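You operate a simulated robot arm through the tools that you are given. There is no shell and no other tool.

The job below is to be done with a simulated robot arm. You get a single attempt, and the scene is never put back.

TASK
Check the heater block at 50 C with the yellow probe.
Fine: stand the probe in the block's hole, wait for the READY lamp, turn the block off and put the probe back in the steel tube.

Only the result counts: the job must be done as asked and must still hold three seconds after the hand-in. Knocking over, shifting, dropping, spilling or breaking anything else fails it.

THE ROBOT
A 6-joint arm with a two-finger gripper, fixed in place. Base frame: the origin is at the foot of the arm, x ahead of it, y to its left, z up; the work surface is at about z = 0. Lengths are in m, angles in rad, forces in N, time in s.
With the tool pointing down near the work surface it reaches from about 0.18 to 0.48 m from the base axis. Its first joint turns from -1.152 to 1.152 rad. Payload 1.76 kg.
The tool frame sits at the grasp point between the pads (the TCP): z along the fingers, y along the line on which they close. The tips reach 0.029 m beyond it. The gripper opens to 0.082 m; its body begins 0.058 m behind the TCP.
Orientation is that of the tool frame in the base frame, as a unit quaternion [x, y, z, w]. With the fingers straight down and closing along the base's y, the tool's x points along the base's -x, its y along +y and its z along -z.

THE INTERFACE
- The arm moves only by the tool arm_command. Its argument "targets" is a list of rows, each an object (a shift or turn left out is 0, a gripper value left out holds the last) with "offset": the shift along the tool's x, y, z in units of 25 mm (1.0 is 25 mm), a list of three; "dr": the turn, a rotation vector about the tool's x, y, z in units of 5 degrees (1.0 is 5 degrees), a list of three. In form: [{"offset": [x, y, z], "dr": [wx, wy, wz]}, ...]. A call has 1 to 20 rows; each row shifts and turns the commanded pose from where the row before left it, along the tool's axes as they then stand. "hand" is the gripper command, from -1 (fully open) to 1 (shut), values between in proportion, set as the call begins (left out, the last holds). A call with a number of a shift or a turn outside -1 to 1 is refused whole. A row lasts 0.2 s, in which the tool goes at most 0.05 m and 0.15 rad; a call with a longer step from one row to the next is refused whole, and so is a gripper value outside its range. A pose out of reach is approached as far as the arm can. The call stops where the force on the tool passes 40 N (or 10 N more than at its start, if that is more) or the arm is blocked; 0.2 s more then pass. The fingers move at their own pace (about 0.2035 m/s each) and stop on an object; they squeeze with about 34 N. The grip force told is the motor's: it shows also when the fingers shut on nothing. Time passes only in rows, and 0.2 s behind the last, so rows that do not move let the fingers close. The reply holds the time, the measured pose of the TCP, the force on the tool along the base axes, the opening and the grip force, in the units named above and with some noise, with the torque about the TCP (base axes, N m) and any sound that the robot's microphone picked up, and new pictures: "show" is both (left out), scene, wrist or none.
- Cameras (640 x 400 px; columns grow to the right, rows downward): "scene" is fixed at [0.0724, 0.3439, 0.4358]; the picture's right is [-0.62, -0.79, 0.00], its down [-0.37, 0.29, -0.89] and it looks along [0.70, -0.55, -0.46] (base axes); focal length 217 px, centre (320, 200). "wrist" rides on the gripper at [0.079, 0.004, -0.089] in the tool frame; the picture's right is [-0.05, 1.00, 0.00], its down [-0.71, -0.04, -0.71] and it looks along [-0.71, -0.04, 0.71] (tool axes); focal length 256 px, centre (320, 200). There is no depth. A picture from a camera that has moved, and an enlarged one, comes with that camera's place and axes in the base frame and with its lens.
- inspect(camera, box): a new picture of the part [left, top, right, bottom] of that camera's present view, enlarged. No time passes.
- hand_in(): hands the job in; it is judged then, once.

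Places have to be worked out from the pictures, the camera data and where the tool is seen. Open the gripper and draw the arm clear of the work before you hand the job in, unless the task says otherwise.

The tools are called by a JSON object that holds its "op" and its "data". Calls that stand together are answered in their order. arm_command: Moves the arm, as the interface text tells. Its arguments: {"type":"object","properties":{"targets":{"type":"array","items":{"type":"object","properties":{"offset":{"type":"array","items":{"type":"number"}},"dr":{"type":"array","items":{"type":"number"}}}}},"hand":{"type":"number"},"show":{"type":"string","enum":["both","scene","wrist","none"]}},"required":["targets"]} The other tools are called the same way: inspect (camera, box) takes an enlarged picture of a part of a camera's view; hand_in () hands the job in.

At the start:

```text
clock: 0.0
ee_pos: [0.2769, 0.0807, 0.3198]
tcp_rot: [-0.001, 1.0, 0.001, 0.0]
force: [0.2, -0.1, 0.0]
moment: [0.03, 0.03, -0.02]
finger_gap: 0.082
grip_force: 0.0
```

scene: 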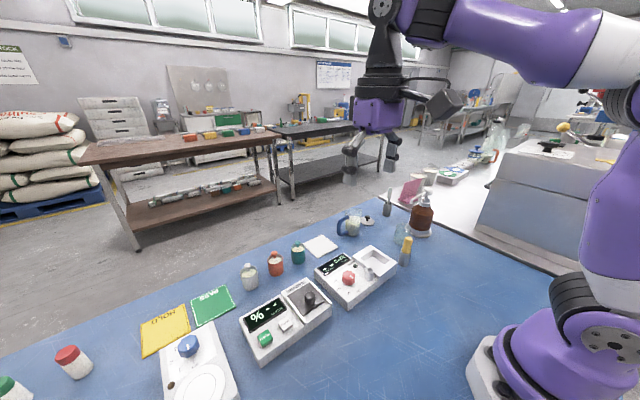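
wrist: 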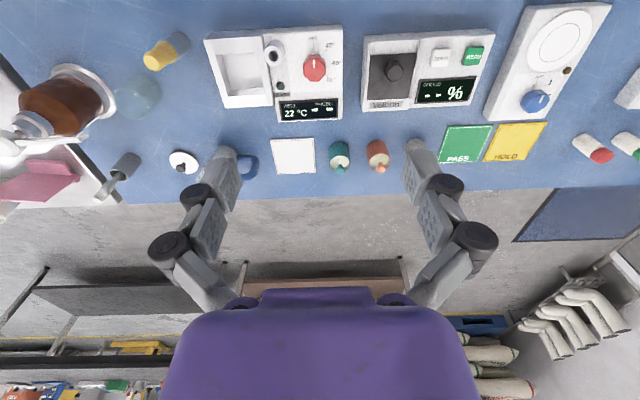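

I'll start by looking closely at the block, its knob and the yellow probe in both cameras before moving anything.

{"op": "inspect", "data": {"camera": "wrist", "box": [190, 10, 360, 130]}}

{"op": "inspect", "data": {"camera": "scene", "box": [300, 200, 440, 310]}}

{"op": "inspect", "data": {"camera": "wrist", "box": [60, 0, 260, 200]}}

```text
3.33 times, centred on (275, 70) of wrist
camera zoom: at [0.1966, 0.0846, 0.4086], right [0.05, 1.0, 0.0], down [0.71, -0.04, 0.71], along [0.71, -0.04, -0.71], focal length 853 px, centre (470, 633)
```

zoom: 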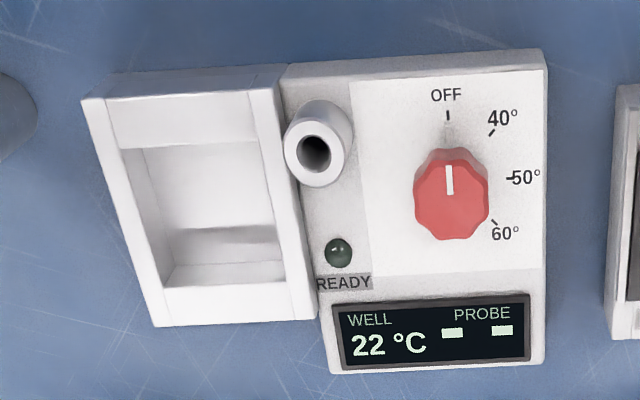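

```text
3.64 times, centred on (370, 255) of scene
camera zoom: at [0.0724, 0.3439, 0.4358], right [-0.62, -0.79, 0.0], down [-0.37, 0.29, -0.89], along [0.7, -0.55, -0.46], focal length 788 px, centre (138, 0)
```

zoom: 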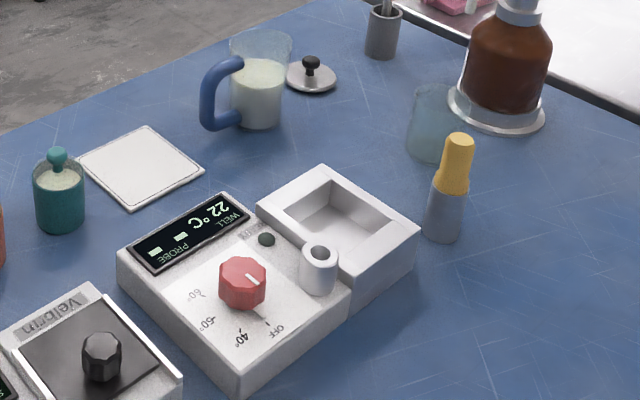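

```text
2.00 times, centred on (160, 100) of wrist
camera zoom: at [0.1966, 0.0846, 0.4086], right [0.05, 1.0, 0.0], down [0.71, -0.04, 0.71], along [0.71, -0.04, -0.71], focal length 512 px, centre (640, 400)
```

zoom: 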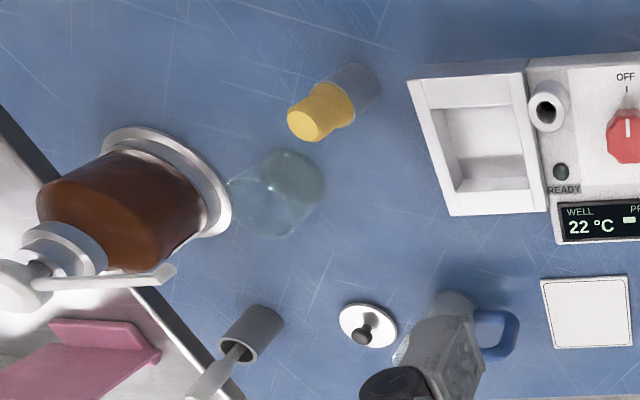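

The block's knob is at OFF and 50° is a quarter turn clockwise from it. The hole boss top comes out near (0.29, 0.024, 0.062) and the probe's yellow top near (0.281, -0.108, 0.093). I'll drop over the block, still well clear, for a closer view to refine these.

{"op": "arm_command", "data": {"targets": [{"offset": [0.2, -0.4, 0.9]}, {"offset": [0.2, -0.4, 0.9]}, {"offset": [0.2, -0.4, 0.9]}, {"offset": [0.2, -0.2, 0.9]}, {"offset": [0, 0, 0]}], "hand": -1}}

```text
clock: 1.2
ee_pos: [0.2587, 0.0446, 0.2278]
tcp_rot: [-0.001, 1.0, 0.001, 0.0]
force: [-0.5, 0.5, 0.4]
moment: [0.04, 0.0, -0.01]
finger_gap: 0.0818
grip_force: 0.0
camera wrist: at [0.177, 0.0491, 0.3171], right [0.05, 1.0, 0.0], down [0.71, -0.04, 0.71], along [0.71, -0.04, -0.71], focal length 256 px, centre (320, 200)
```

scene: 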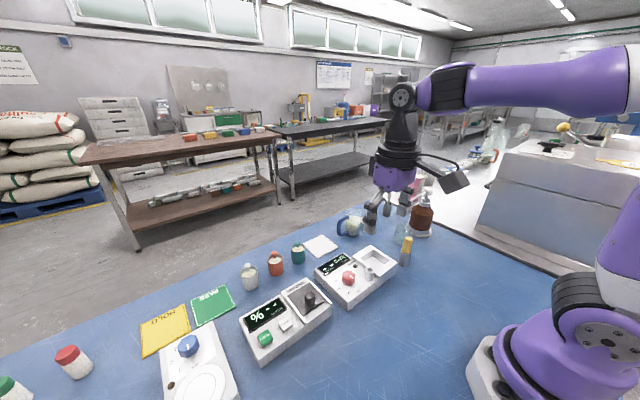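
wrist: 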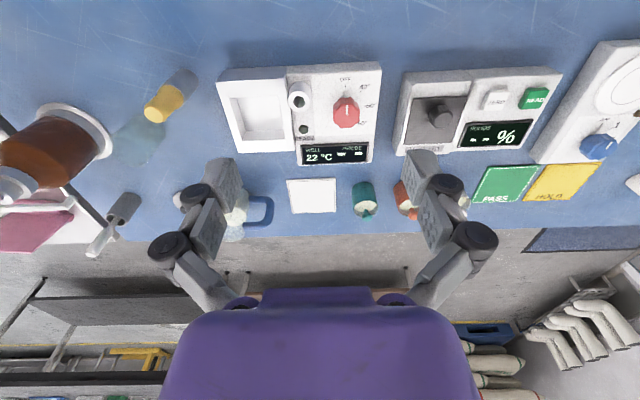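

The arm moved as commanded. I'll enlarge the block and the probe from this lower view to triangulate them against the earlier picture.

{"op": "inspect", "data": {"camera": "wrist", "box": [210, 50, 390, 170]}}

{"op": "inspect", "data": {"camera": "wrist", "box": [90, 40, 250, 150]}}

{"op": "inspect", "data": {"camera": "scene", "box": [370, 200, 450, 280]}}

{"op": "inspect", "data": {"camera": "scene", "box": [310, 235, 400, 310]}}

```text
3.33 times, centred on (300, 110) of wrist
camera zoom: at [0.177, 0.0491, 0.3171], right [0.05, 1.0, 0.0], down [0.71, -0.04, 0.71], along [0.71, -0.04, -0.71], focal length 853 px, centre (387, 500)
```

zoom: 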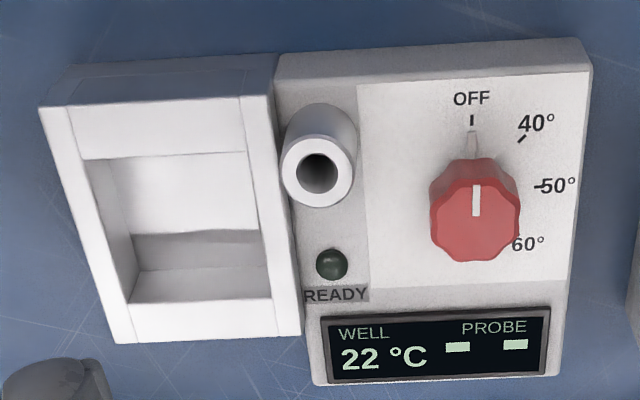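

```text
3.64 times, centred on (170, 95) of wrist
camera zoom: at [0.177, 0.0491, 0.3171], right [0.05, 1.0, 0.0], down [0.71, -0.04, 0.71], along [0.71, -0.04, -0.71], focal length 931 px, centre (866, 582)
```

zoom: 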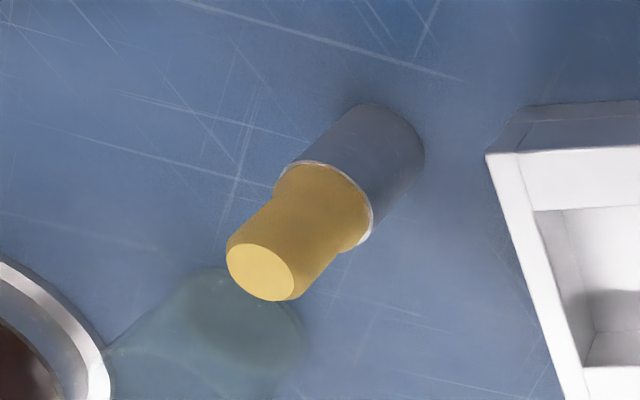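

```text
5.00 times, centred on (410, 240) of scene
camera zoom: at [0.0724, 0.3439, 0.4358], right [-0.62, -0.79, 0.0], down [-0.37, 0.29, -0.89], along [0.7, -0.55, -0.46], focal length 1083 px, centre (-130, 0)
```

zoom: 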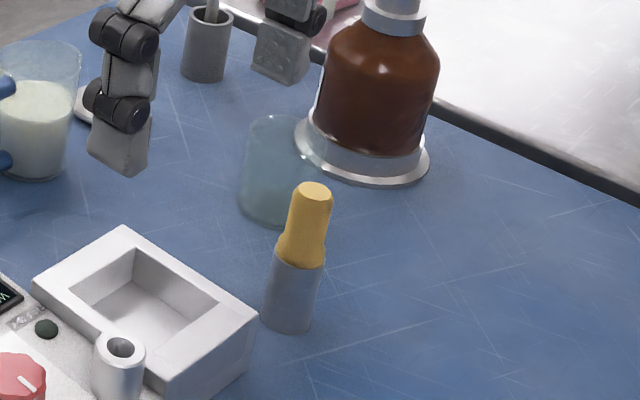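

```text
5.33 times, centred on (355, 272) of scene
camera zoom: at [0.0724, 0.3439, 0.4358], right [-0.62, -0.79, 0.0], down [-0.37, 0.29, -0.89], along [0.7, -0.55, -0.46], focal length 1155 px, centre (133, -187)
```

zoom: 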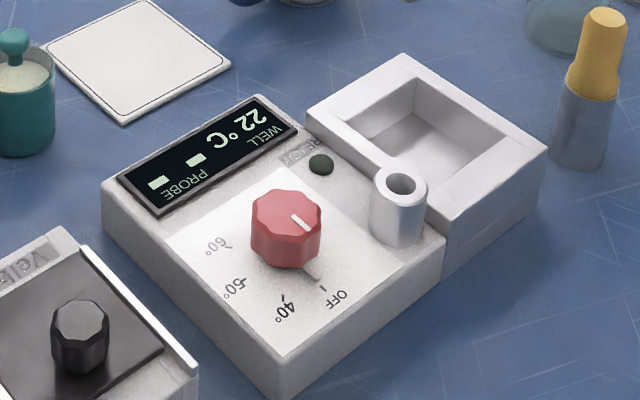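

Combining the views, the boss hole sits near (0.293, 0.021, ~0.055), and the probe top is near (0.2815, -0.1105, 0.0925) in a tube about 50 mm high. I'll go lower over the block, with the tips still about 45 mm above it, for accurate close-up positions.

{"op": "arm_command", "data": {"targets": [{"offset": [-0.4, 0, 0.95]}, {"offset": [-0.4, 0, 0.95]}, {"offset": [-0.4, 0, 0.95]}, {"offset": [-0.4, 0, 0.95]}, {"offset": [0, 0, 0]}], "show": "wrist"}}

{"op": "inspect", "data": {"camera": "wrist", "box": [220, 20, 440, 160]}}

```text
clock: 2.4
ee_pos: [0.2972, 0.0453, 0.1338]
tcp_rot: [-0.001, 1.0, 0.001, 0.001]
force: [0.3, -1.0, 0.5]
moment: [-0.01, 0.0, 0.01]
finger_gap: 0.0821
grip_force: 0.1
camera wrist: at [0.2166, 0.0495, 0.2238], right [0.05, 1.0, 0.0], down [0.71, -0.04, 0.71], along [0.71, -0.04, -0.71], focal length 256 px, centre (320, 200)
```

wrist: 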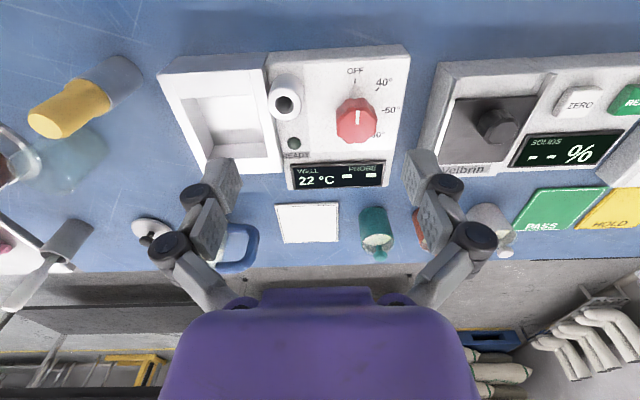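

```text
2.86 times, centred on (330, 90) of wrist
camera zoom: at [0.2166, 0.0495, 0.2238], right [0.05, 1.0, 0.0], down [0.71, -0.04, 0.71], along [0.71, -0.04, -0.71], focal length 731 px, centre (291, 514)
```

zoom: 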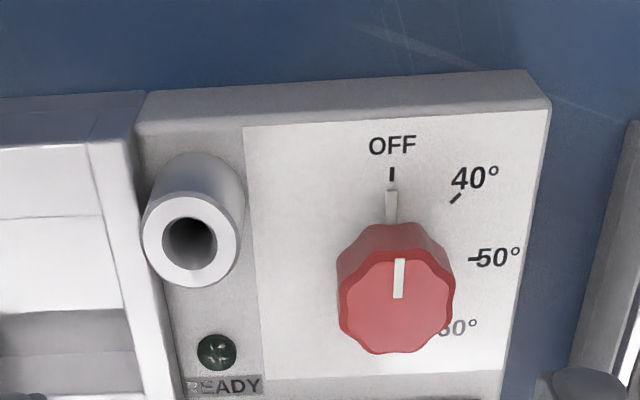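

The hole now resolves consistently to (0.292, 0.022, 0.057) and the knob face to about (0.313, 0.0717, 0.052). I'll hover just above the knob with the tips at about z = 0.07, to centre on it before gripping.

{"op": "arm_command", "data": {"targets": [{"offset": [-0.3, 0.52, 0.65]}, {"offset": [-0.3, 0.52, 0.65]}, {"offset": [0, 0, 0]}, {"offset": [0, 0, 0]}], "show": "both"}}

{"op": "inspect", "data": {"camera": "wrist", "box": [220, 40, 420, 180]}}

{"op": "inspect", "data": {"camera": "scene", "box": [300, 210, 420, 310]}}

```text
clock: 3.4
ee_pos: [0.3146, 0.0696, 0.102]
tcp_rot: [-0.001, 1.0, 0.001, 0.0]
force: [0.2, 0.2, -0.1]
moment: [0.02, 0.02, -0.03]
finger_gap: 0.0824
grip_force: 0.1
camera wrist: at [0.2329, 0.0745, 0.1915], right [0.05, 1.0, 0.0], down [0.71, -0.04, 0.71], along [0.71, -0.04, -0.71], focal length 256 px, centre (320, 200)
```

scene: 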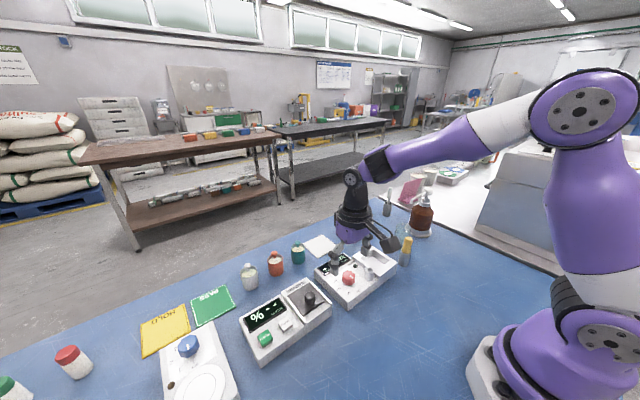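
wrist: 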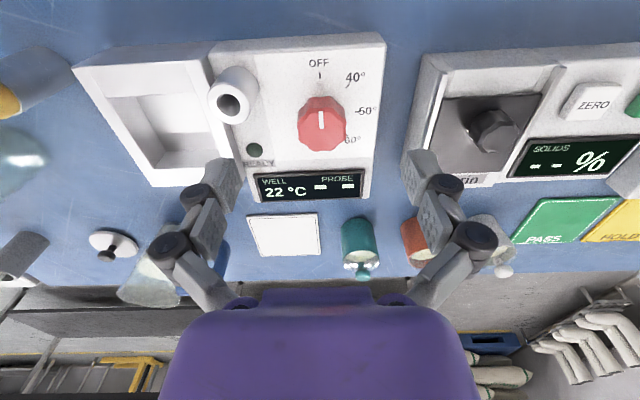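

```text
2.86 times, centred on (320, 110) of wrist
camera zoom: at [0.2329, 0.0745, 0.1915], right [0.05, 1.0, 0.0], down [0.71, -0.04, 0.71], along [0.71, -0.04, -0.71], focal length 731 px, centre (320, 457)
```

zoom: 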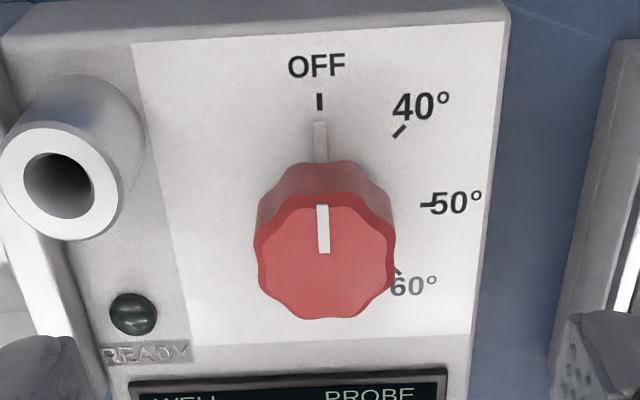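

```text
4.00 times, centred on (360, 260) of scene
camera zoom: at [0.0724, 0.3439, 0.4358], right [-0.62, -0.79, 0.0], down [-0.37, 0.29, -0.89], along [0.7, -0.55, -0.46], focal length 866 px, centre (160, -40)
```

zoom: 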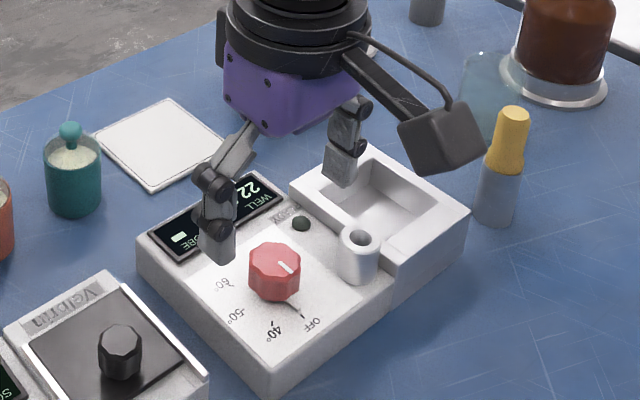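

The tool is centred over the knob to about 1 mm; I put the knob axis at about (0.3105, 0.0714), with its face near z = 0.056 and the panel near z = 0.0345. A grey pointer sticks out of the knob's base, so I'll look at its height and at the finger shape before choosing a grasp angle.

{"op": "inspect", "data": {"camera": "wrist", "box": [285, 60, 365, 130]}}

{"op": "inspect", "data": {"camera": "scene", "box": [325, 255, 385, 305]}}

{"op": "inspect", "data": {"camera": "scene", "box": [320, 215, 400, 280]}}

{"op": "inspect", "data": {"camera": "wrist", "box": [130, 140, 260, 300]}}

```text
5.71 times, centred on (325, 95) of wrist
camera zoom: at [0.2329, 0.0745, 0.1915], right [0.05, 1.0, 0.0], down [0.71, -0.04, 0.71], along [0.71, -0.04, -0.71], focal length 1463 px, centre (291, 800)
```

zoom: 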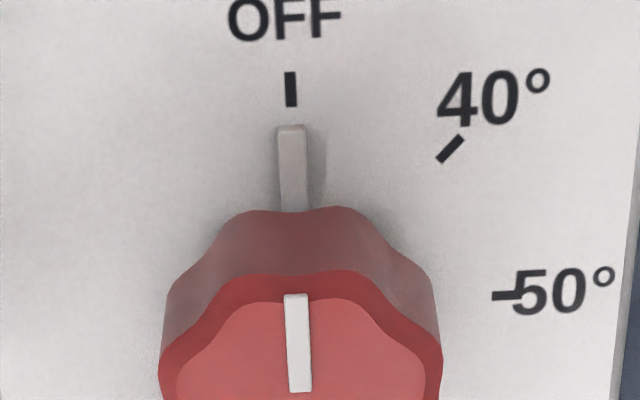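

```text
8.00 times, centred on (355, 280) of scene
camera zoom: at [0.0724, 0.3439, 0.4358], right [-0.62, -0.79, 0.0], down [-0.37, 0.29, -0.89], along [0.7, -0.55, -0.46], focal length 1733 px, centre (40, -440)
```

zoom: 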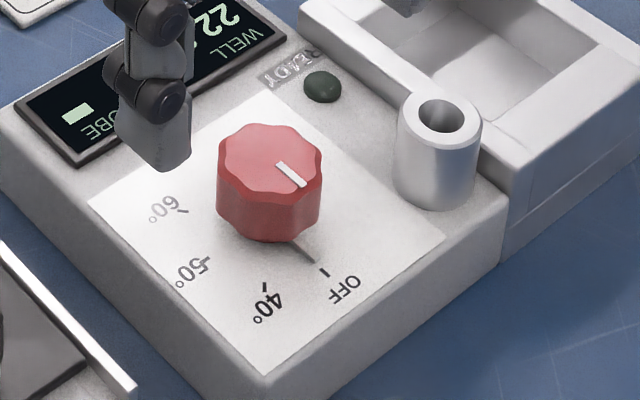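

```text
6.15 times, centred on (360, 248) of scene
camera zoom: at [0.0724, 0.3439, 0.4358], right [-0.62, -0.79, 0.0], down [-0.37, 0.29, -0.89], along [0.7, -0.55, -0.46], focal length 1333 px, centre (74, -92)
```

zoom: 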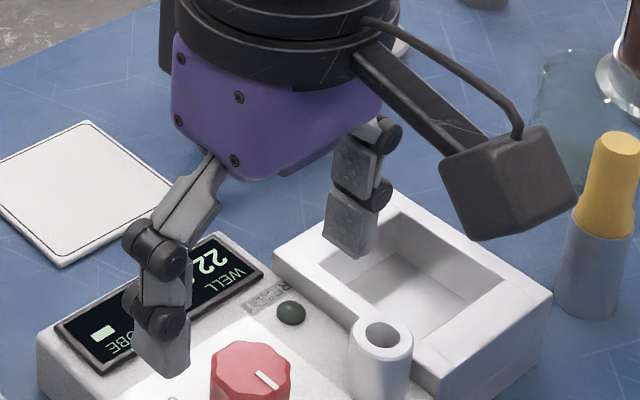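

```text
2.50 times, centred on (195, 220) of wrist
camera zoom: at [0.2329, 0.0745, 0.1915], right [0.05, 1.0, 0.0], down [0.71, -0.04, 0.71], along [0.71, -0.04, -0.71], focal length 640 px, centre (632, 150)
```

zoom: 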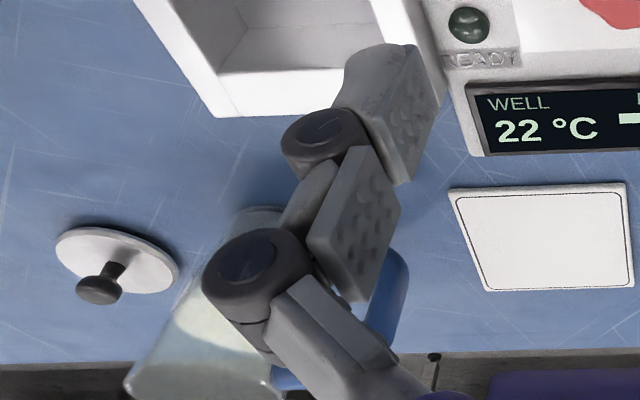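

The pointer is only a thin plate at the panel, so tips 6–7 mm above the panel will clear it. I'll turn the tool -90° about its axis here, above everything, to check the wrist's range and get a view of the knob from the side.

{"op": "arm_command", "data": {"targets": [{"dr": [0, 0, -1]}, {"dr": [0, 0, -1]}, {"dr": [0, 0, -1]}, {"dr": [0, 0, -1]}, {"dr": [0, 0, -1]}, {"dr": [0, 0, -1]}, {"dr": [0, 0, -1]}, {"dr": [0, 0, -1]}, {"dr": [0, 0, -1]}, {"dr": [0, 0, -1]}, {"dr": [0, 0, -1]}, {"dr": [0, 0, -1]}, {"dr": [0, 0, -1]}, {"dr": [0, 0, -1]}, {"dr": [0, 0, -1]}, {"dr": [0, 0, -1]}, {"dr": [0, 0, -1]}, {"dr": [0, 0, -1]}, {"dr": [0, 0, 0]}], "show": "both"}}

{"op": "inspect", "data": {"camera": "wrist", "box": [220, 40, 420, 180]}}

```text
clock: 7.4
ee_pos: [0.3126, 0.0717, 0.1014]
tcp_rot: [0.708, -0.707, 0.0, 0.0]
force: [0.2, -0.4, 0.0]
moment: [0.0, 0.0, 0.01]
finger_gap: 0.082
grip_force: 0.1
camera wrist: at [0.3073, -0.0072, 0.1907], right [-1.0, 0.05, 0.0], down [0.04, 0.71, 0.71], along [0.04, 0.71, -0.71], focal length 256 px, centre (320, 200)
```

scene: 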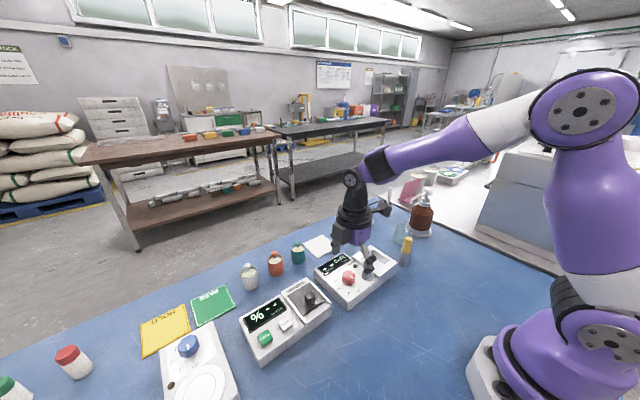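
wrist: 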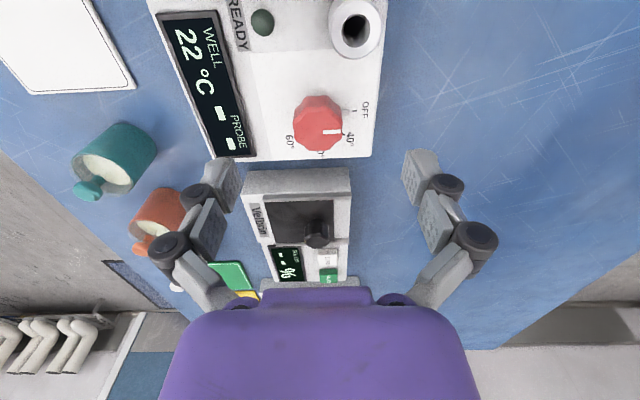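

```text
2.86 times, centred on (320, 110) of wrist
camera zoom: at [0.3073, -0.0072, 0.1907], right [-1.0, 0.05, 0.0], down [0.04, 0.71, 0.71], along [0.04, 0.71, -0.71], focal length 731 px, centre (320, 457)
```

zoom: 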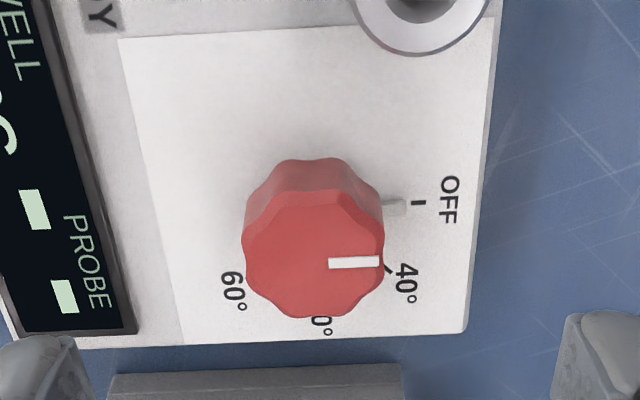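

The -90° turn works, and from this side the knob axis is at (0.3122, 0.0714), face z ≈ 0.052 and panel z ≈ 0.0305, within 1 mm of the tool axis. I'll narrow the fingers to about 46 mm and come down until the tips are just around the knob.

{"op": "arm_command", "data": {"targets": [{"offset": [0.016, -0.036, 0]}, {"offset": [0, 0, 0.3]}, {"offset": [0, 0, 0.3]}, {"offset": [0, 0, 0.3]}, {"offset": [0, 0, 0]}], "hand": -0.12}}

{"op": "inspect", "data": {"camera": "wrist", "box": [220, 60, 420, 220]}}

{"op": "inspect", "data": {"camera": "scene", "box": [310, 225, 400, 305]}}

```text
clock: 8.6
ee_pos: [0.3141, 0.0713, 0.0789]
tcp_rot: [0.708, -0.706, -0.001, 0.0]
force: [-0.1, -0.7, 0.0]
moment: [0.01, -0.01, 0.0]
finger_gap: 0.0457
grip_force: 0.0
camera wrist: at [0.3079, -0.0084, 0.168], right [-1.0, 0.05, 0.0], down [0.04, 0.71, 0.71], along [0.04, 0.71, -0.71], focal length 256 px, centre (320, 200)
```

scene: 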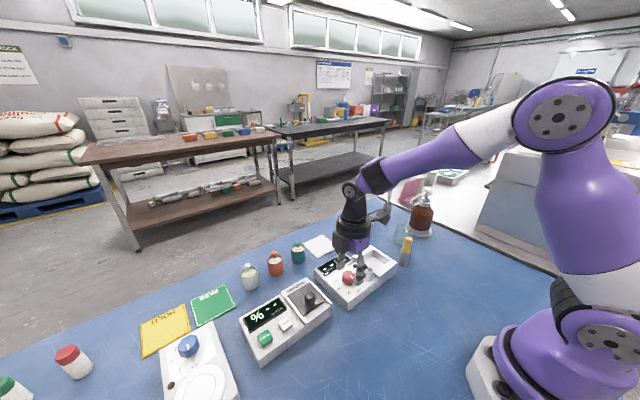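
wrist: 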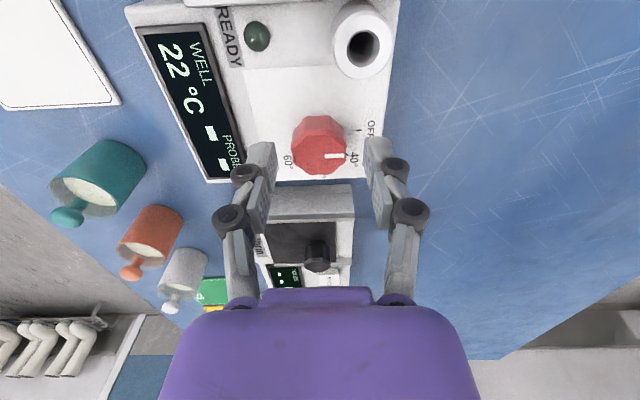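

```text
2.50 times, centred on (320, 140) of wrist
camera zoom: at [0.3079, -0.0084, 0.168], right [-1.0, 0.05, 0.0], down [0.04, 0.71, 0.71], along [0.04, 0.71, -0.71], focal length 640 px, centre (320, 350)
```

zoom: 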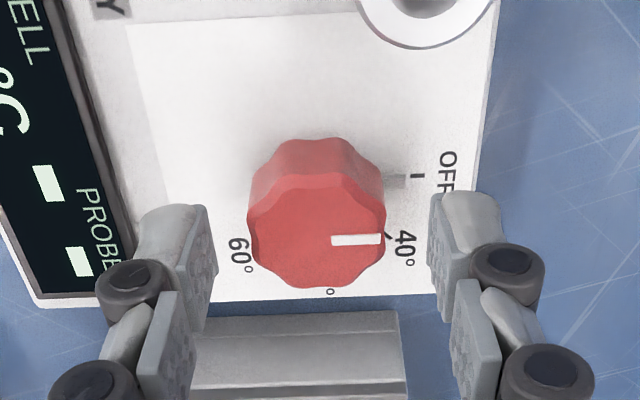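

```text
5.00 times, centred on (355, 265) of scene
camera zoom: at [0.0724, 0.3439, 0.4358], right [-0.62, -0.79, 0.0], down [-0.37, 0.29, -0.89], along [0.7, -0.55, -0.46], focal length 1083 px, centre (145, -125)
```

zoom: 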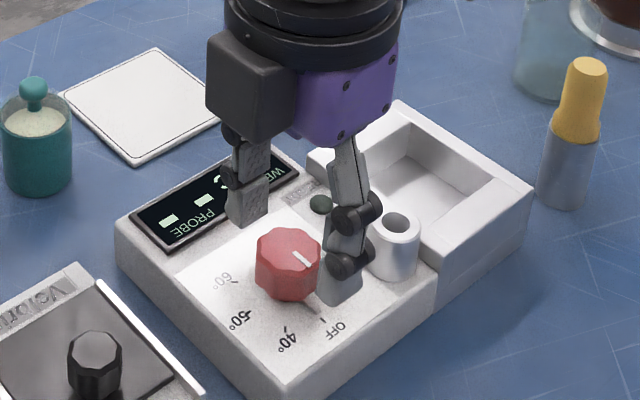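

The knob sits midway between the pads (within ~0.6 mm) with the tips level with its face. I'll lower 12 mm, so the tips end about 7 mm above the panel, and check the forces before closing.

{"op": "arm_command", "data": {"targets": [{"offset": [0, -0.02, 0.24]}, {"offset": [0, 0, 0.24]}, {"offset": [0, 0, 0]}], "show": "none"}}

{"op": "inspect", "data": {"camera": "scene", "box": [320, 235, 390, 300]}}

{"op": "inspect", "data": {"camera": "wrist", "box": [220, 80, 420, 240]}}

```text
clock: 9.4
ee_pos: [0.3134, 0.0713, 0.0679]
tcp_rot: [0.708, -0.707, -0.001, -0.001]
force: [0.4, -0.4, 0.6]
moment: [0.0, 0.02, -0.02]
finger_gap: 0.046
grip_force: 0.0
```

```text
6.15 times, centred on (355, 268) of scene
camera zoom: at [0.0724, 0.3439, 0.4358], right [-0.62, -0.79, 0.0], down [-0.37, 0.29, -0.89], along [0.7, -0.55, -0.46], focal length 1333 px, centre (105, -215)
```

zoom: 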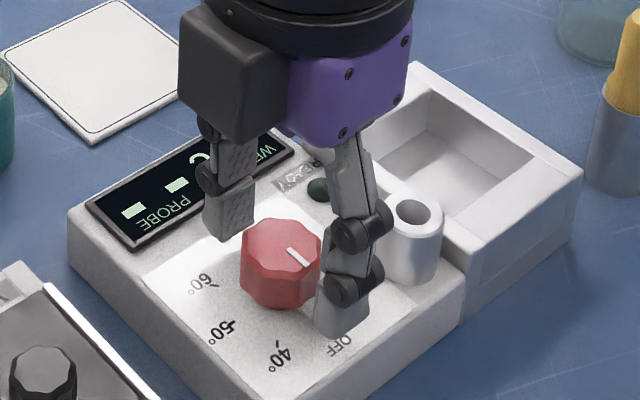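

```text
2.50 times, centred on (320, 160) of wrist
camera zoom: at [0.3077, -0.0081, 0.1567], right [-1.0, 0.05, 0.0], down [0.04, 0.71, 0.71], along [0.04, 0.71, -0.71], focal length 640 px, centre (320, 300)
```

zoom: 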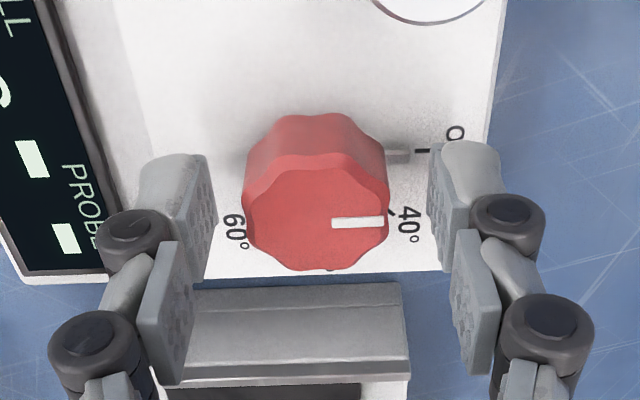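

The tips are at the right height and the knob is about 1 mm toward +x of centre. I'll nudge that out and close gently on the knob.

{"op": "arm_command", "data": {"targets": [{"offset": [0, -0.035, 0]}, {"offset": [0, 0, 0]}], "hand": 0.2, "show": "none"}}

{"op": "arm_command", "data": {"targets": [{"offset": [0, 0, 0]}, {"offset": [0, 0, 0]}], "hand": 0.5, "show": "wrist"}}

```text
clock: 10.0
ee_pos: [0.3147, 0.0709, 0.0675]
tcp_rot: [0.707, -0.707, -0.001, -0.001]
force: [0.2, -0.1, 0.2]
moment: [0.01, 0.03, -0.02]
finger_gap: 0.0329
grip_force: 0.2
```

```text
clock: 10.6
ee_pos: [0.3133, 0.0713, 0.0672]
tcp_rot: [0.708, -0.706, -0.002, 0.001]
force: [-11.5, 0.2, 9.5]
moment: [0.02, 0.37, 0.0]
finger_gap: 0.0296
grip_force: 36.0
camera wrist: at [0.3088, -0.008, 0.1567], right [-1.0, 0.05, 0.0], down [0.04, 0.71, 0.71], along [0.04, 0.71, -0.71], focal length 256 px, centre (320, 200)
```

wrist: 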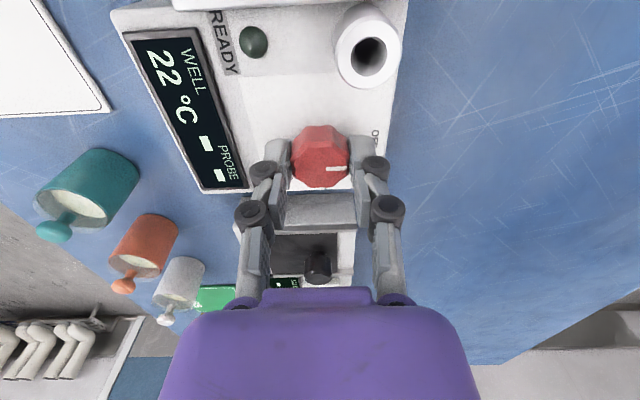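

The knob is gripped at 29.6 mm, with an 11 N sideways load toward -x, so the tool is slightly too far +x. I'll ease it back half a millimetre to unload the block before turning.

{"op": "arm_command", "data": {"targets": [{"offset": [0, 0.02, -0.01]}, {"offset": [0, 0, 0]}], "show": "none"}}

```text
clock: 11.2
ee_pos: [0.3141, 0.0715, 0.0672]
tcp_rot: [-0.707, 0.708, 0.0, 0.0]
force: [-2.5, -4.2, -11.7]
moment: [0.21, 0.02, 0.02]
finger_gap: 0.0296
grip_force: 35.8
```

The sideways load is gone but my small lift now pulls on the knob vertically. I'll take half of that lift back and start the clockwise turn with the first 15°.

{"op": "arm_command", "data": {"targets": [{"offset": [0, 0.003, 0.005]}, {"dr": [0, 0, 0.5]}, {"dr": [0, 0, 0.5]}, {"dr": [0, 0, 0.5]}, {"dr": [0, 0, 0.5]}, {"dr": [0, 0, 0.5]}, {"dr": [0, 0, 0.5]}, {"dr": [0, 0, 0]}], "show": "wrist"}}

```text
clock: 13.0
ee_pos: [0.3138, 0.0703, 0.0679]
tcp_rot: [-0.609, 0.793, 0.001, 0.0]
force: [-15.3, -11.1, 1.7]
moment: [-0.83, 0.52, -0.04]
finger_gap: 0.0294
grip_force: 35.4
camera wrist: at [0.2883, -0.0041, 0.1569], right [-0.95, 0.31, 0.0], down [0.22, 0.67, 0.71], along [0.22, 0.67, -0.71], focal length 256 px, centre (320, 200)
```

wrist: 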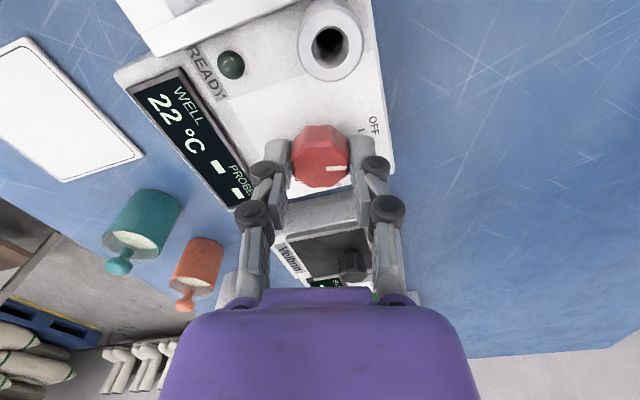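

The knob turns with the fingers; a small off-axis load has built up toward (-x, -y). I'll shift the tool about 0.8 mm that way, then check the load before turning on.

{"op": "arm_command", "data": {"targets": [{"offset": [0.025, 0.02, 0]}, {"offset": [0, 0, 0]}], "show": "none"}}

{"op": "inspect", "data": {"camera": "scene", "box": [310, 235, 400, 310]}}

```text
clock: 13.6
ee_pos: [0.3134, 0.0715, 0.067]
tcp_rot: [-0.611, 0.792, 0.001, 0.002]
force: [-6.1, -0.2, -6.0]
moment: [-0.47, 0.32, -0.02]
finger_gap: 0.0295
grip_force: 36.1
```

```text
5.33 times, centred on (355, 272) of scene
camera zoom: at [0.0724, 0.3439, 0.4358], right [-0.62, -0.79, 0.0], down [-0.37, 0.29, -0.89], along [0.7, -0.55, -0.46], focal length 1155 px, centre (133, -187)
```

zoom: 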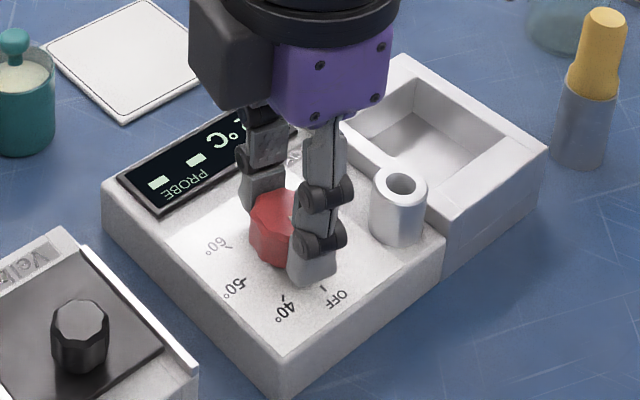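

The block has not moved (its edges and the hole are at the same pixels as before). Now the next 20° of turn, with a small correction first.

{"op": "arm_command", "data": {"targets": [{"offset": [0.006, 0.01, 0.003]}, {"dr": [0, 0, 0.5]}, {"dr": [0, 0, 0.5]}, {"dr": [0, 0, 0.5]}, {"dr": [0, 0, 0.5]}, {"dr": [0, 0, 0.5]}, {"dr": [0, 0, 0.5]}, {"dr": [0, 0, 0.5]}, {"dr": [0, 0, 0.5]}, {"dr": [0, 0, 0]}], "show": "none"}}

```text
clock: 15.8
ee_pos: [0.3137, 0.0706, 0.0675]
tcp_rot: [-0.462, 0.887, -0.001, 0.001]
force: [2.0, -3.2, 27.1]
moment: [0.03, -0.07, -0.03]
finger_gap: 0.0295
grip_force: 36.2
```

Now at -55° with almost no side load, but 27 N pushing up on the fingers. I'll raise the tool a quarter millimetre and turn 20° more.

{"op": "arm_command", "data": {"targets": [{"offset": [0, 0, -0.011]}, {"dr": [0, 0, 0.5]}, {"dr": [0, 0, 0.5]}, {"dr": [0, 0, 0.5]}, {"dr": [0, 0, 0.5]}, {"dr": [0, 0, 0.5]}, {"dr": [0, 0, 0.5]}, {"dr": [0, 0, 0.5]}, {"dr": [0, 0, 0.5]}, {"dr": [0, 0, 0]}], "show": "none"}}

```text
clock: 18.0
ee_pos: [0.3138, 0.0712, 0.0678]
tcp_rot: [-0.301, 0.954, 0.001, 0.003]
force: [19.7, 7.9, -18.4]
moment: [0.18, -0.44, -0.01]
finger_gap: 0.0296
grip_force: 36.1
```

At -35°, load is about 21 N mostly along the pads plus 18 N downward. I'll correct by 0.9 mm along the tool's -x and slightly down, then read the load again.

{"op": "arm_command", "data": {"targets": [{"offset": [-0.03, -0.008, 0.005]}, {"offset": [0, 0, 0]}], "show": "both"}}

```text
clock: 18.6
ee_pos: [0.3133, 0.0711, 0.0681]
tcp_rot: [-0.301, 0.954, 0.0, 0.0]
force: [4.6, 0.2, 2.1]
moment: [0.39, -0.79, 0.01]
finger_gap: 0.0295
grip_force: 36.0
camera wrist: at [0.2448, 0.0292, 0.157], right [-0.53, 0.85, 0.0], down [0.6, 0.37, 0.71], along [0.6, 0.38, -0.71], focal length 256 px, centre (320, 200)
```

scene: 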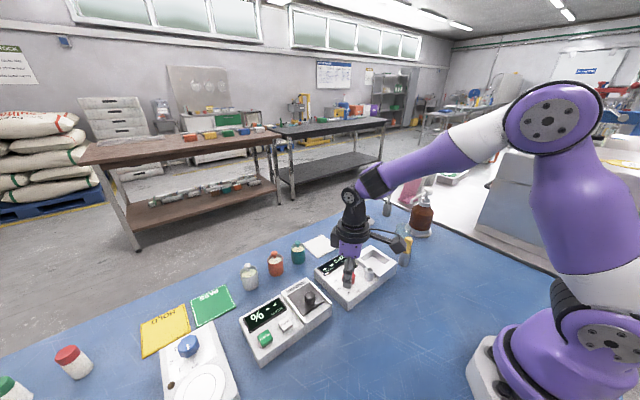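
wrist: 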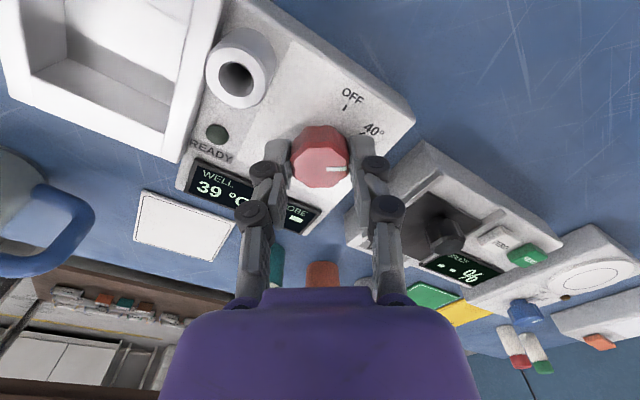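

The load has dropped to about 5 N and the display shows the well already at 39 °C, so the block is heating. I'll continue in two steps toward 50°, 20° first.

{"op": "arm_command", "data": {"targets": [{"offset": [-0.006, 0, 0]}, {"dr": [0, 0, 0.5]}, {"dr": [0, 0, 0.5]}, {"dr": [0, 0, 0.5]}, {"dr": [0, 0, 0.5]}, {"dr": [0, 0, 0.5]}, {"dr": [0, 0, 0.5]}, {"dr": [0, 0, 0.5]}, {"dr": [0, 0, 0.5]}, {"dr": [0, 0, 0]}], "show": "none"}}

```text
clock: 20.8
ee_pos: [0.3138, 0.0722, 0.0661]
tcp_rot: [-0.131, 0.991, 0.0, -0.001]
force: [-4.6, -1.7, -25.0]
moment: [-0.12, 0.26, 0.01]
finger_gap: 0.0295
grip_force: 36.4
```

At -15° the side load is small, with 25 N pulling down, so I'll lower a fraction and finish the last 15°.

{"op": "arm_command", "data": {"targets": [{"offset": [0, 0, 0.008]}, {"dr": [0, 0, 0.5]}, {"dr": [0, 0, 0.5]}, {"dr": [0, 0, 0.5]}, {"dr": [0, 0, 0.5]}, {"dr": [0, 0, 0.5]}, {"dr": [0, 0, 0.5]}, {"dr": [0, 0, 0]}], "show": "wrist"}}

{"op": "inspect", "data": {"camera": "wrist", "box": [240, 70, 400, 190]}}

```text
clock: 22.6
ee_pos: [0.314, 0.0702, 0.0669]
tcp_rot: [-0.001, 1.0, 0.001, -0.001]
force: [-4.6, -3.7, -21.7]
moment: [-0.03, 0.45, -0.01]
finger_gap: 0.0299
grip_force: 35.7
camera wrist: at [0.2335, 0.0756, 0.1558], right [0.05, 1.0, 0.0], down [0.71, -0.04, 0.71], along [0.71, -0.04, -0.71], focal length 256 px, centre (320, 200)
```

wrist: 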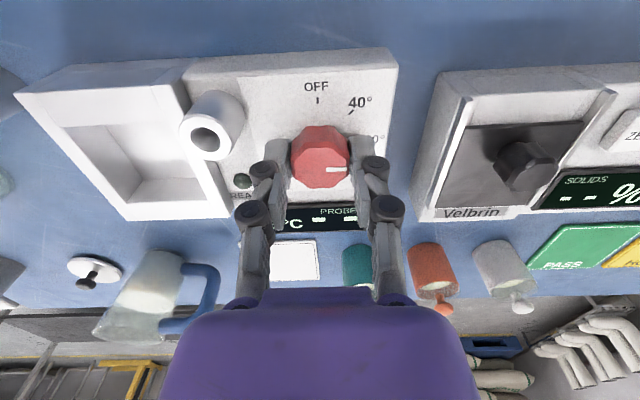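

```text
3.33 times, centred on (320, 130) of wrist
camera zoom: at [0.2335, 0.0756, 0.1558], right [0.05, 1.0, 0.0], down [0.71, -0.04, 0.71], along [0.71, -0.04, -0.71], focal length 853 px, centre (320, 433)
```

zoom: 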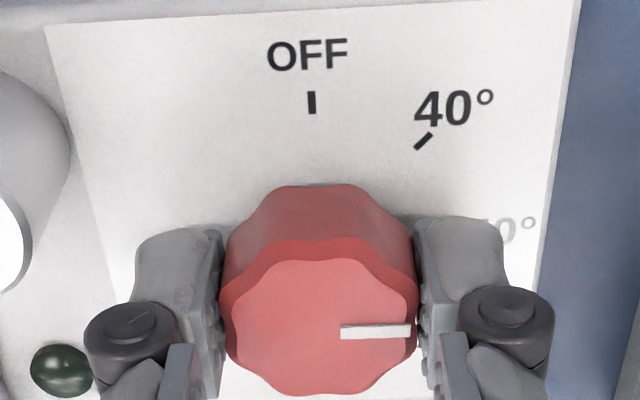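

The knob line points at +y, the 50° mark. I'll open just enough (40 mm, so the finger keeps off the boss), rise straight up, and check the setting and display.

{"op": "arm_command", "data": {"targets": [{"offset": [0, 0, 0.006]}, {"offset": [0, 0, 0]}], "hand": 0.024, "show": "none"}}

{"op": "arm_command", "data": {"targets": [{"offset": [0, 0, -0.3]}, {"offset": [0, 0, -0.6]}, {"offset": [0, 0, -0.9]}, {"offset": [0, 0, -0.9]}, {"offset": [0, 0, 0]}], "show": "both"}}

{"op": "inspect", "data": {"camera": "wrist", "box": [220, 30, 420, 180]}}

{"op": "inspect", "data": {"camera": "scene", "box": [310, 235, 400, 310]}}

```text
clock: 23.2
ee_pos: [0.3148, 0.0713, 0.0673]
tcp_rot: [-0.001, 1.0, 0.001, 0.002]
force: [0.0, -0.9, 0.6]
moment: [-0.02, 0.04, 0.01]
finger_gap: 0.0401
grip_force: 0.1
```

```text
clock: 24.4
ee_pos: [0.3132, 0.0713, 0.1333]
tcp_rot: [-0.001, 1.0, 0.001, 0.001]
force: [-0.1, -0.3, -0.1]
moment: [-0.02, 0.03, 0.0]
finger_gap: 0.0399
grip_force: 0.1
camera wrist: at [0.2328, 0.0762, 0.2236], right [0.05, 1.0, 0.0], down [0.71, -0.04, 0.71], along [0.71, -0.04, -0.71], focal length 256 px, centre (320, 200)
```

scene: 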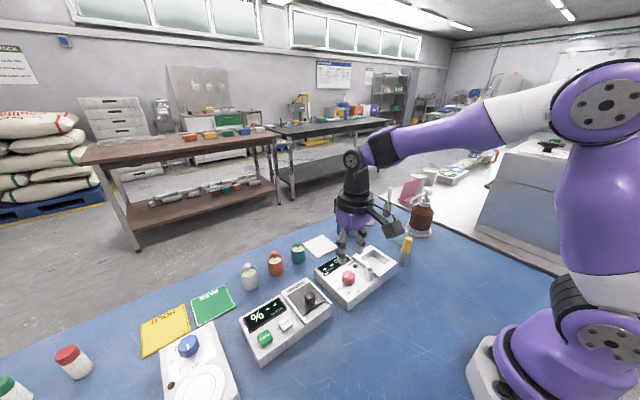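
wrist: 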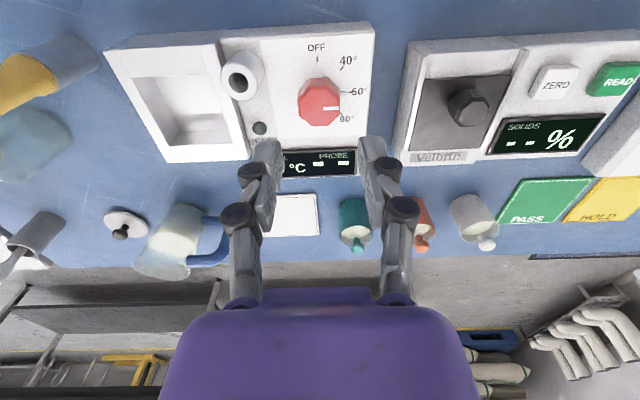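

```text
2.67 times, centred on (320, 105) of wrist
camera zoom: at [0.2328, 0.0762, 0.2236], right [0.05, 1.0, 0.0], down [0.71, -0.04, 0.71], along [0.71, -0.04, -0.71], focal length 683 px, centre (320, 453)
```

zoom: 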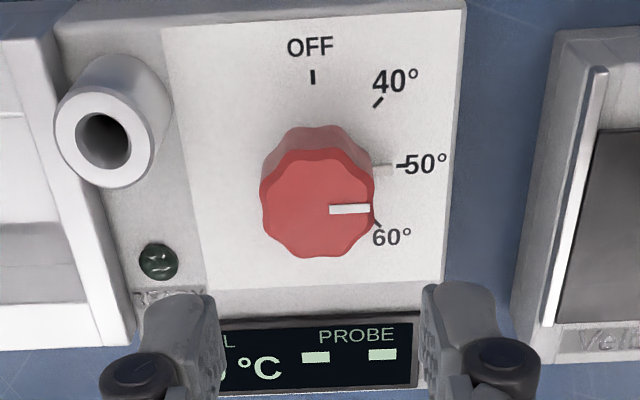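

```text
5.33 times, centred on (355, 272) of scene
camera zoom: at [0.0724, 0.3439, 0.4358], right [-0.62, -0.79, 0.0], down [-0.37, 0.29, -0.89], along [0.7, -0.55, -0.46], focal length 1155 px, centre (133, -187)
```

zoom: 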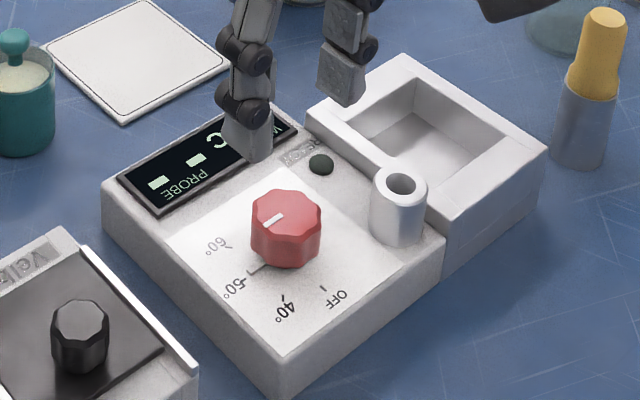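

The knob's pointer stands at 50°, the display and block are unmoved. Next I'll travel at height to above the probe at about (0.281, -0.1105) to centre on its handle.

{"op": "arm_command", "data": {"targets": [{"offset": [0.13, -0.73, -0.07]}, {"offset": [0.13, -0.73, -0.07]}, {"offset": [0.13, -0.73, -0.07]}, {"offset": [0.13, -0.73, -0.07]}, {"offset": [0.13, -0.73, -0.07]}, {"offset": [0.13, -0.73, -0.07]}, {"offset": [0.13, -0.73, -0.07]}, {"offset": [0.13, -0.73, -0.07]}, {"offset": [0.13, -0.73, -0.07]}, {"offset": [0.13, -0.73, -0.07]}, {"offset": [0, 0, 0]}], "hand": -0.6, "show": "both"}}

{"op": "inspect", "data": {"camera": "wrist", "box": [240, 40, 400, 180]}}

{"op": "inspect", "data": {"camera": "scene", "box": [370, 180, 450, 280]}}

```text
clock: 26.8
ee_pos: [0.2837, -0.1125, 0.1529]
tcp_rot: [-0.001, 1.0, 0.001, 0.0]
force: [-1.1, -0.1, -0.2]
moment: [-0.01, -0.01, -0.01]
finger_gap: 0.0654
grip_force: 0.0
camera wrist: at [0.2027, -0.1076, 0.2422], right [0.05, 1.0, 0.0], down [0.71, -0.04, 0.71], along [0.71, -0.04, -0.71], focal length 256 px, centre (320, 200)
```

scene: 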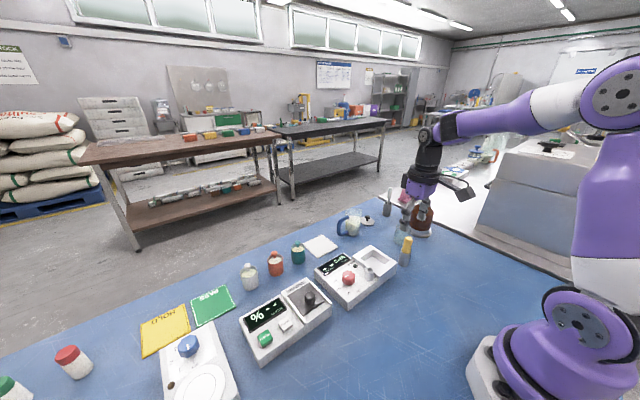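
wrist: 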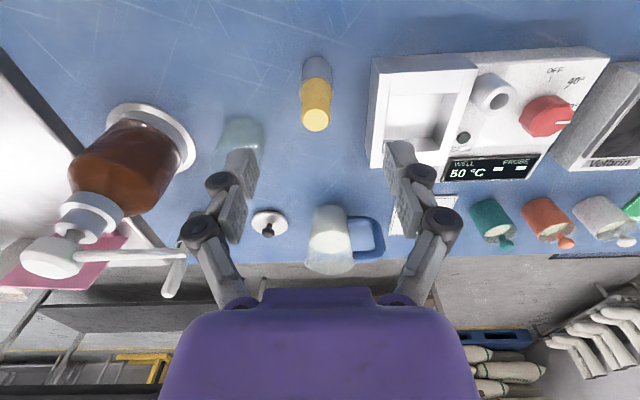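

```text
2.86 times, centred on (320, 110) of wrist
camera zoom: at [0.2027, -0.1076, 0.2422], right [0.05, 1.0, 0.0], down [0.71, -0.04, 0.71], along [0.71, -0.04, -0.71], focal length 731 px, centre (320, 457)
```

zoom: 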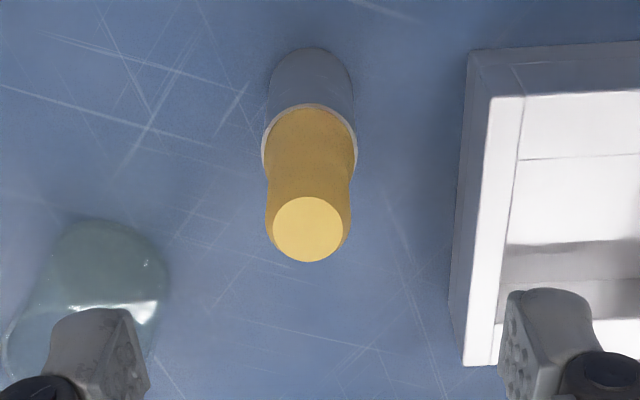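

```text
4.00 times, centred on (410, 230) of scene
camera zoom: at [0.0724, 0.3439, 0.4358], right [-0.62, -0.79, 0.0], down [-0.37, 0.29, -0.89], along [0.7, -0.55, -0.46], focal length 866 px, centre (-40, 80)
```

zoom: 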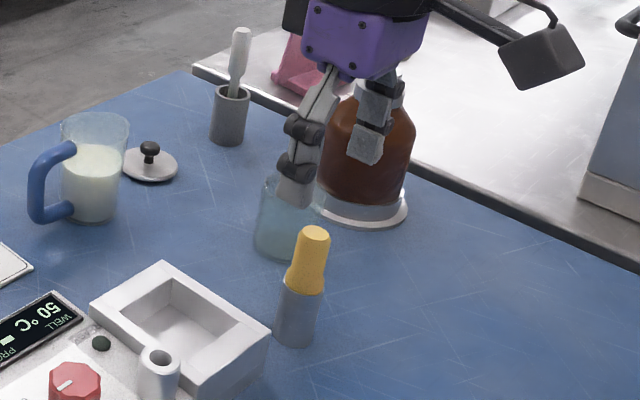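

The well already reads 50 °C. The probe's handle is about 2.7 mm toward -y of the tool axis, with its top near z = 0.09. I'll shift over it and lower until the tips straddle the handle top, for a finer check.

{"op": "arm_command", "data": {"targets": [{"offset": [-0.03, -0.108, 0]}, {"offset": [0, 0, 0.7]}, {"offset": [0, 0, 0.7]}, {"offset": [0, 0, 0]}], "show": "none"}}

{"op": "inspect", "data": {"camera": "wrist", "box": [240, 60, 400, 200]}}

{"op": "inspect", "data": {"camera": "scene", "box": [370, 200, 440, 280]}}

```text
clock: 27.8
ee_pos: [0.2829, -0.1148, 0.1181]
tcp_rot: [0.0, 1.0, 0.001, 0.0]
force: [1.3, 0.4, -0.3]
moment: [-0.01, 0.05, 0.02]
finger_gap: 0.0655
grip_force: 0.1
```

```text
2.86 times, centred on (320, 130) of wrist
camera zoom: at [0.2026, -0.1106, 0.2082], right [0.05, 1.0, 0.0], down [0.71, -0.04, 0.71], along [0.71, -0.04, -0.71], focal length 731 px, centre (320, 400)
```

zoom: 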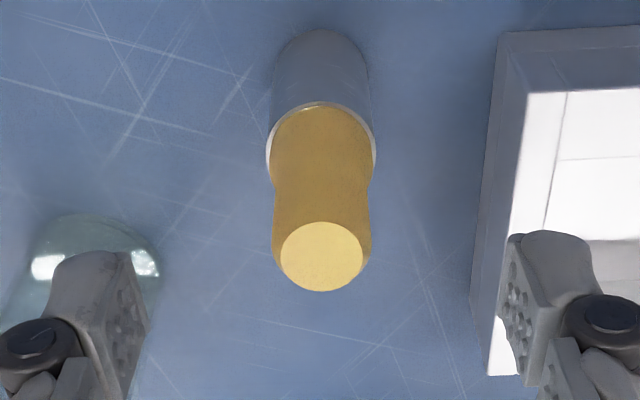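

```text
5.00 times, centred on (405, 240) of scene
camera zoom: at [0.0724, 0.3439, 0.4358], right [-0.62, -0.79, 0.0], down [-0.37, 0.29, -0.89], along [0.7, -0.55, -0.46], focal length 1083 px, centre (-105, 0)
```

zoom: 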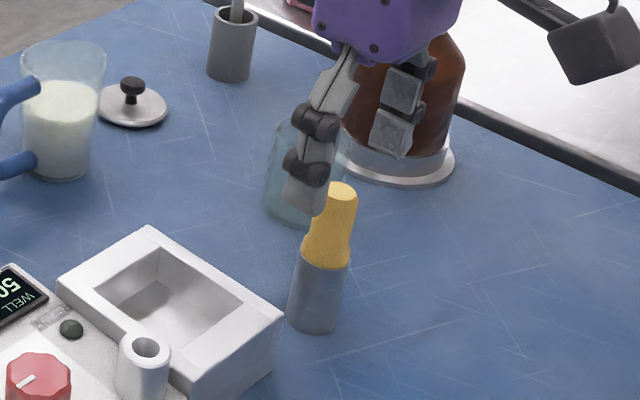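

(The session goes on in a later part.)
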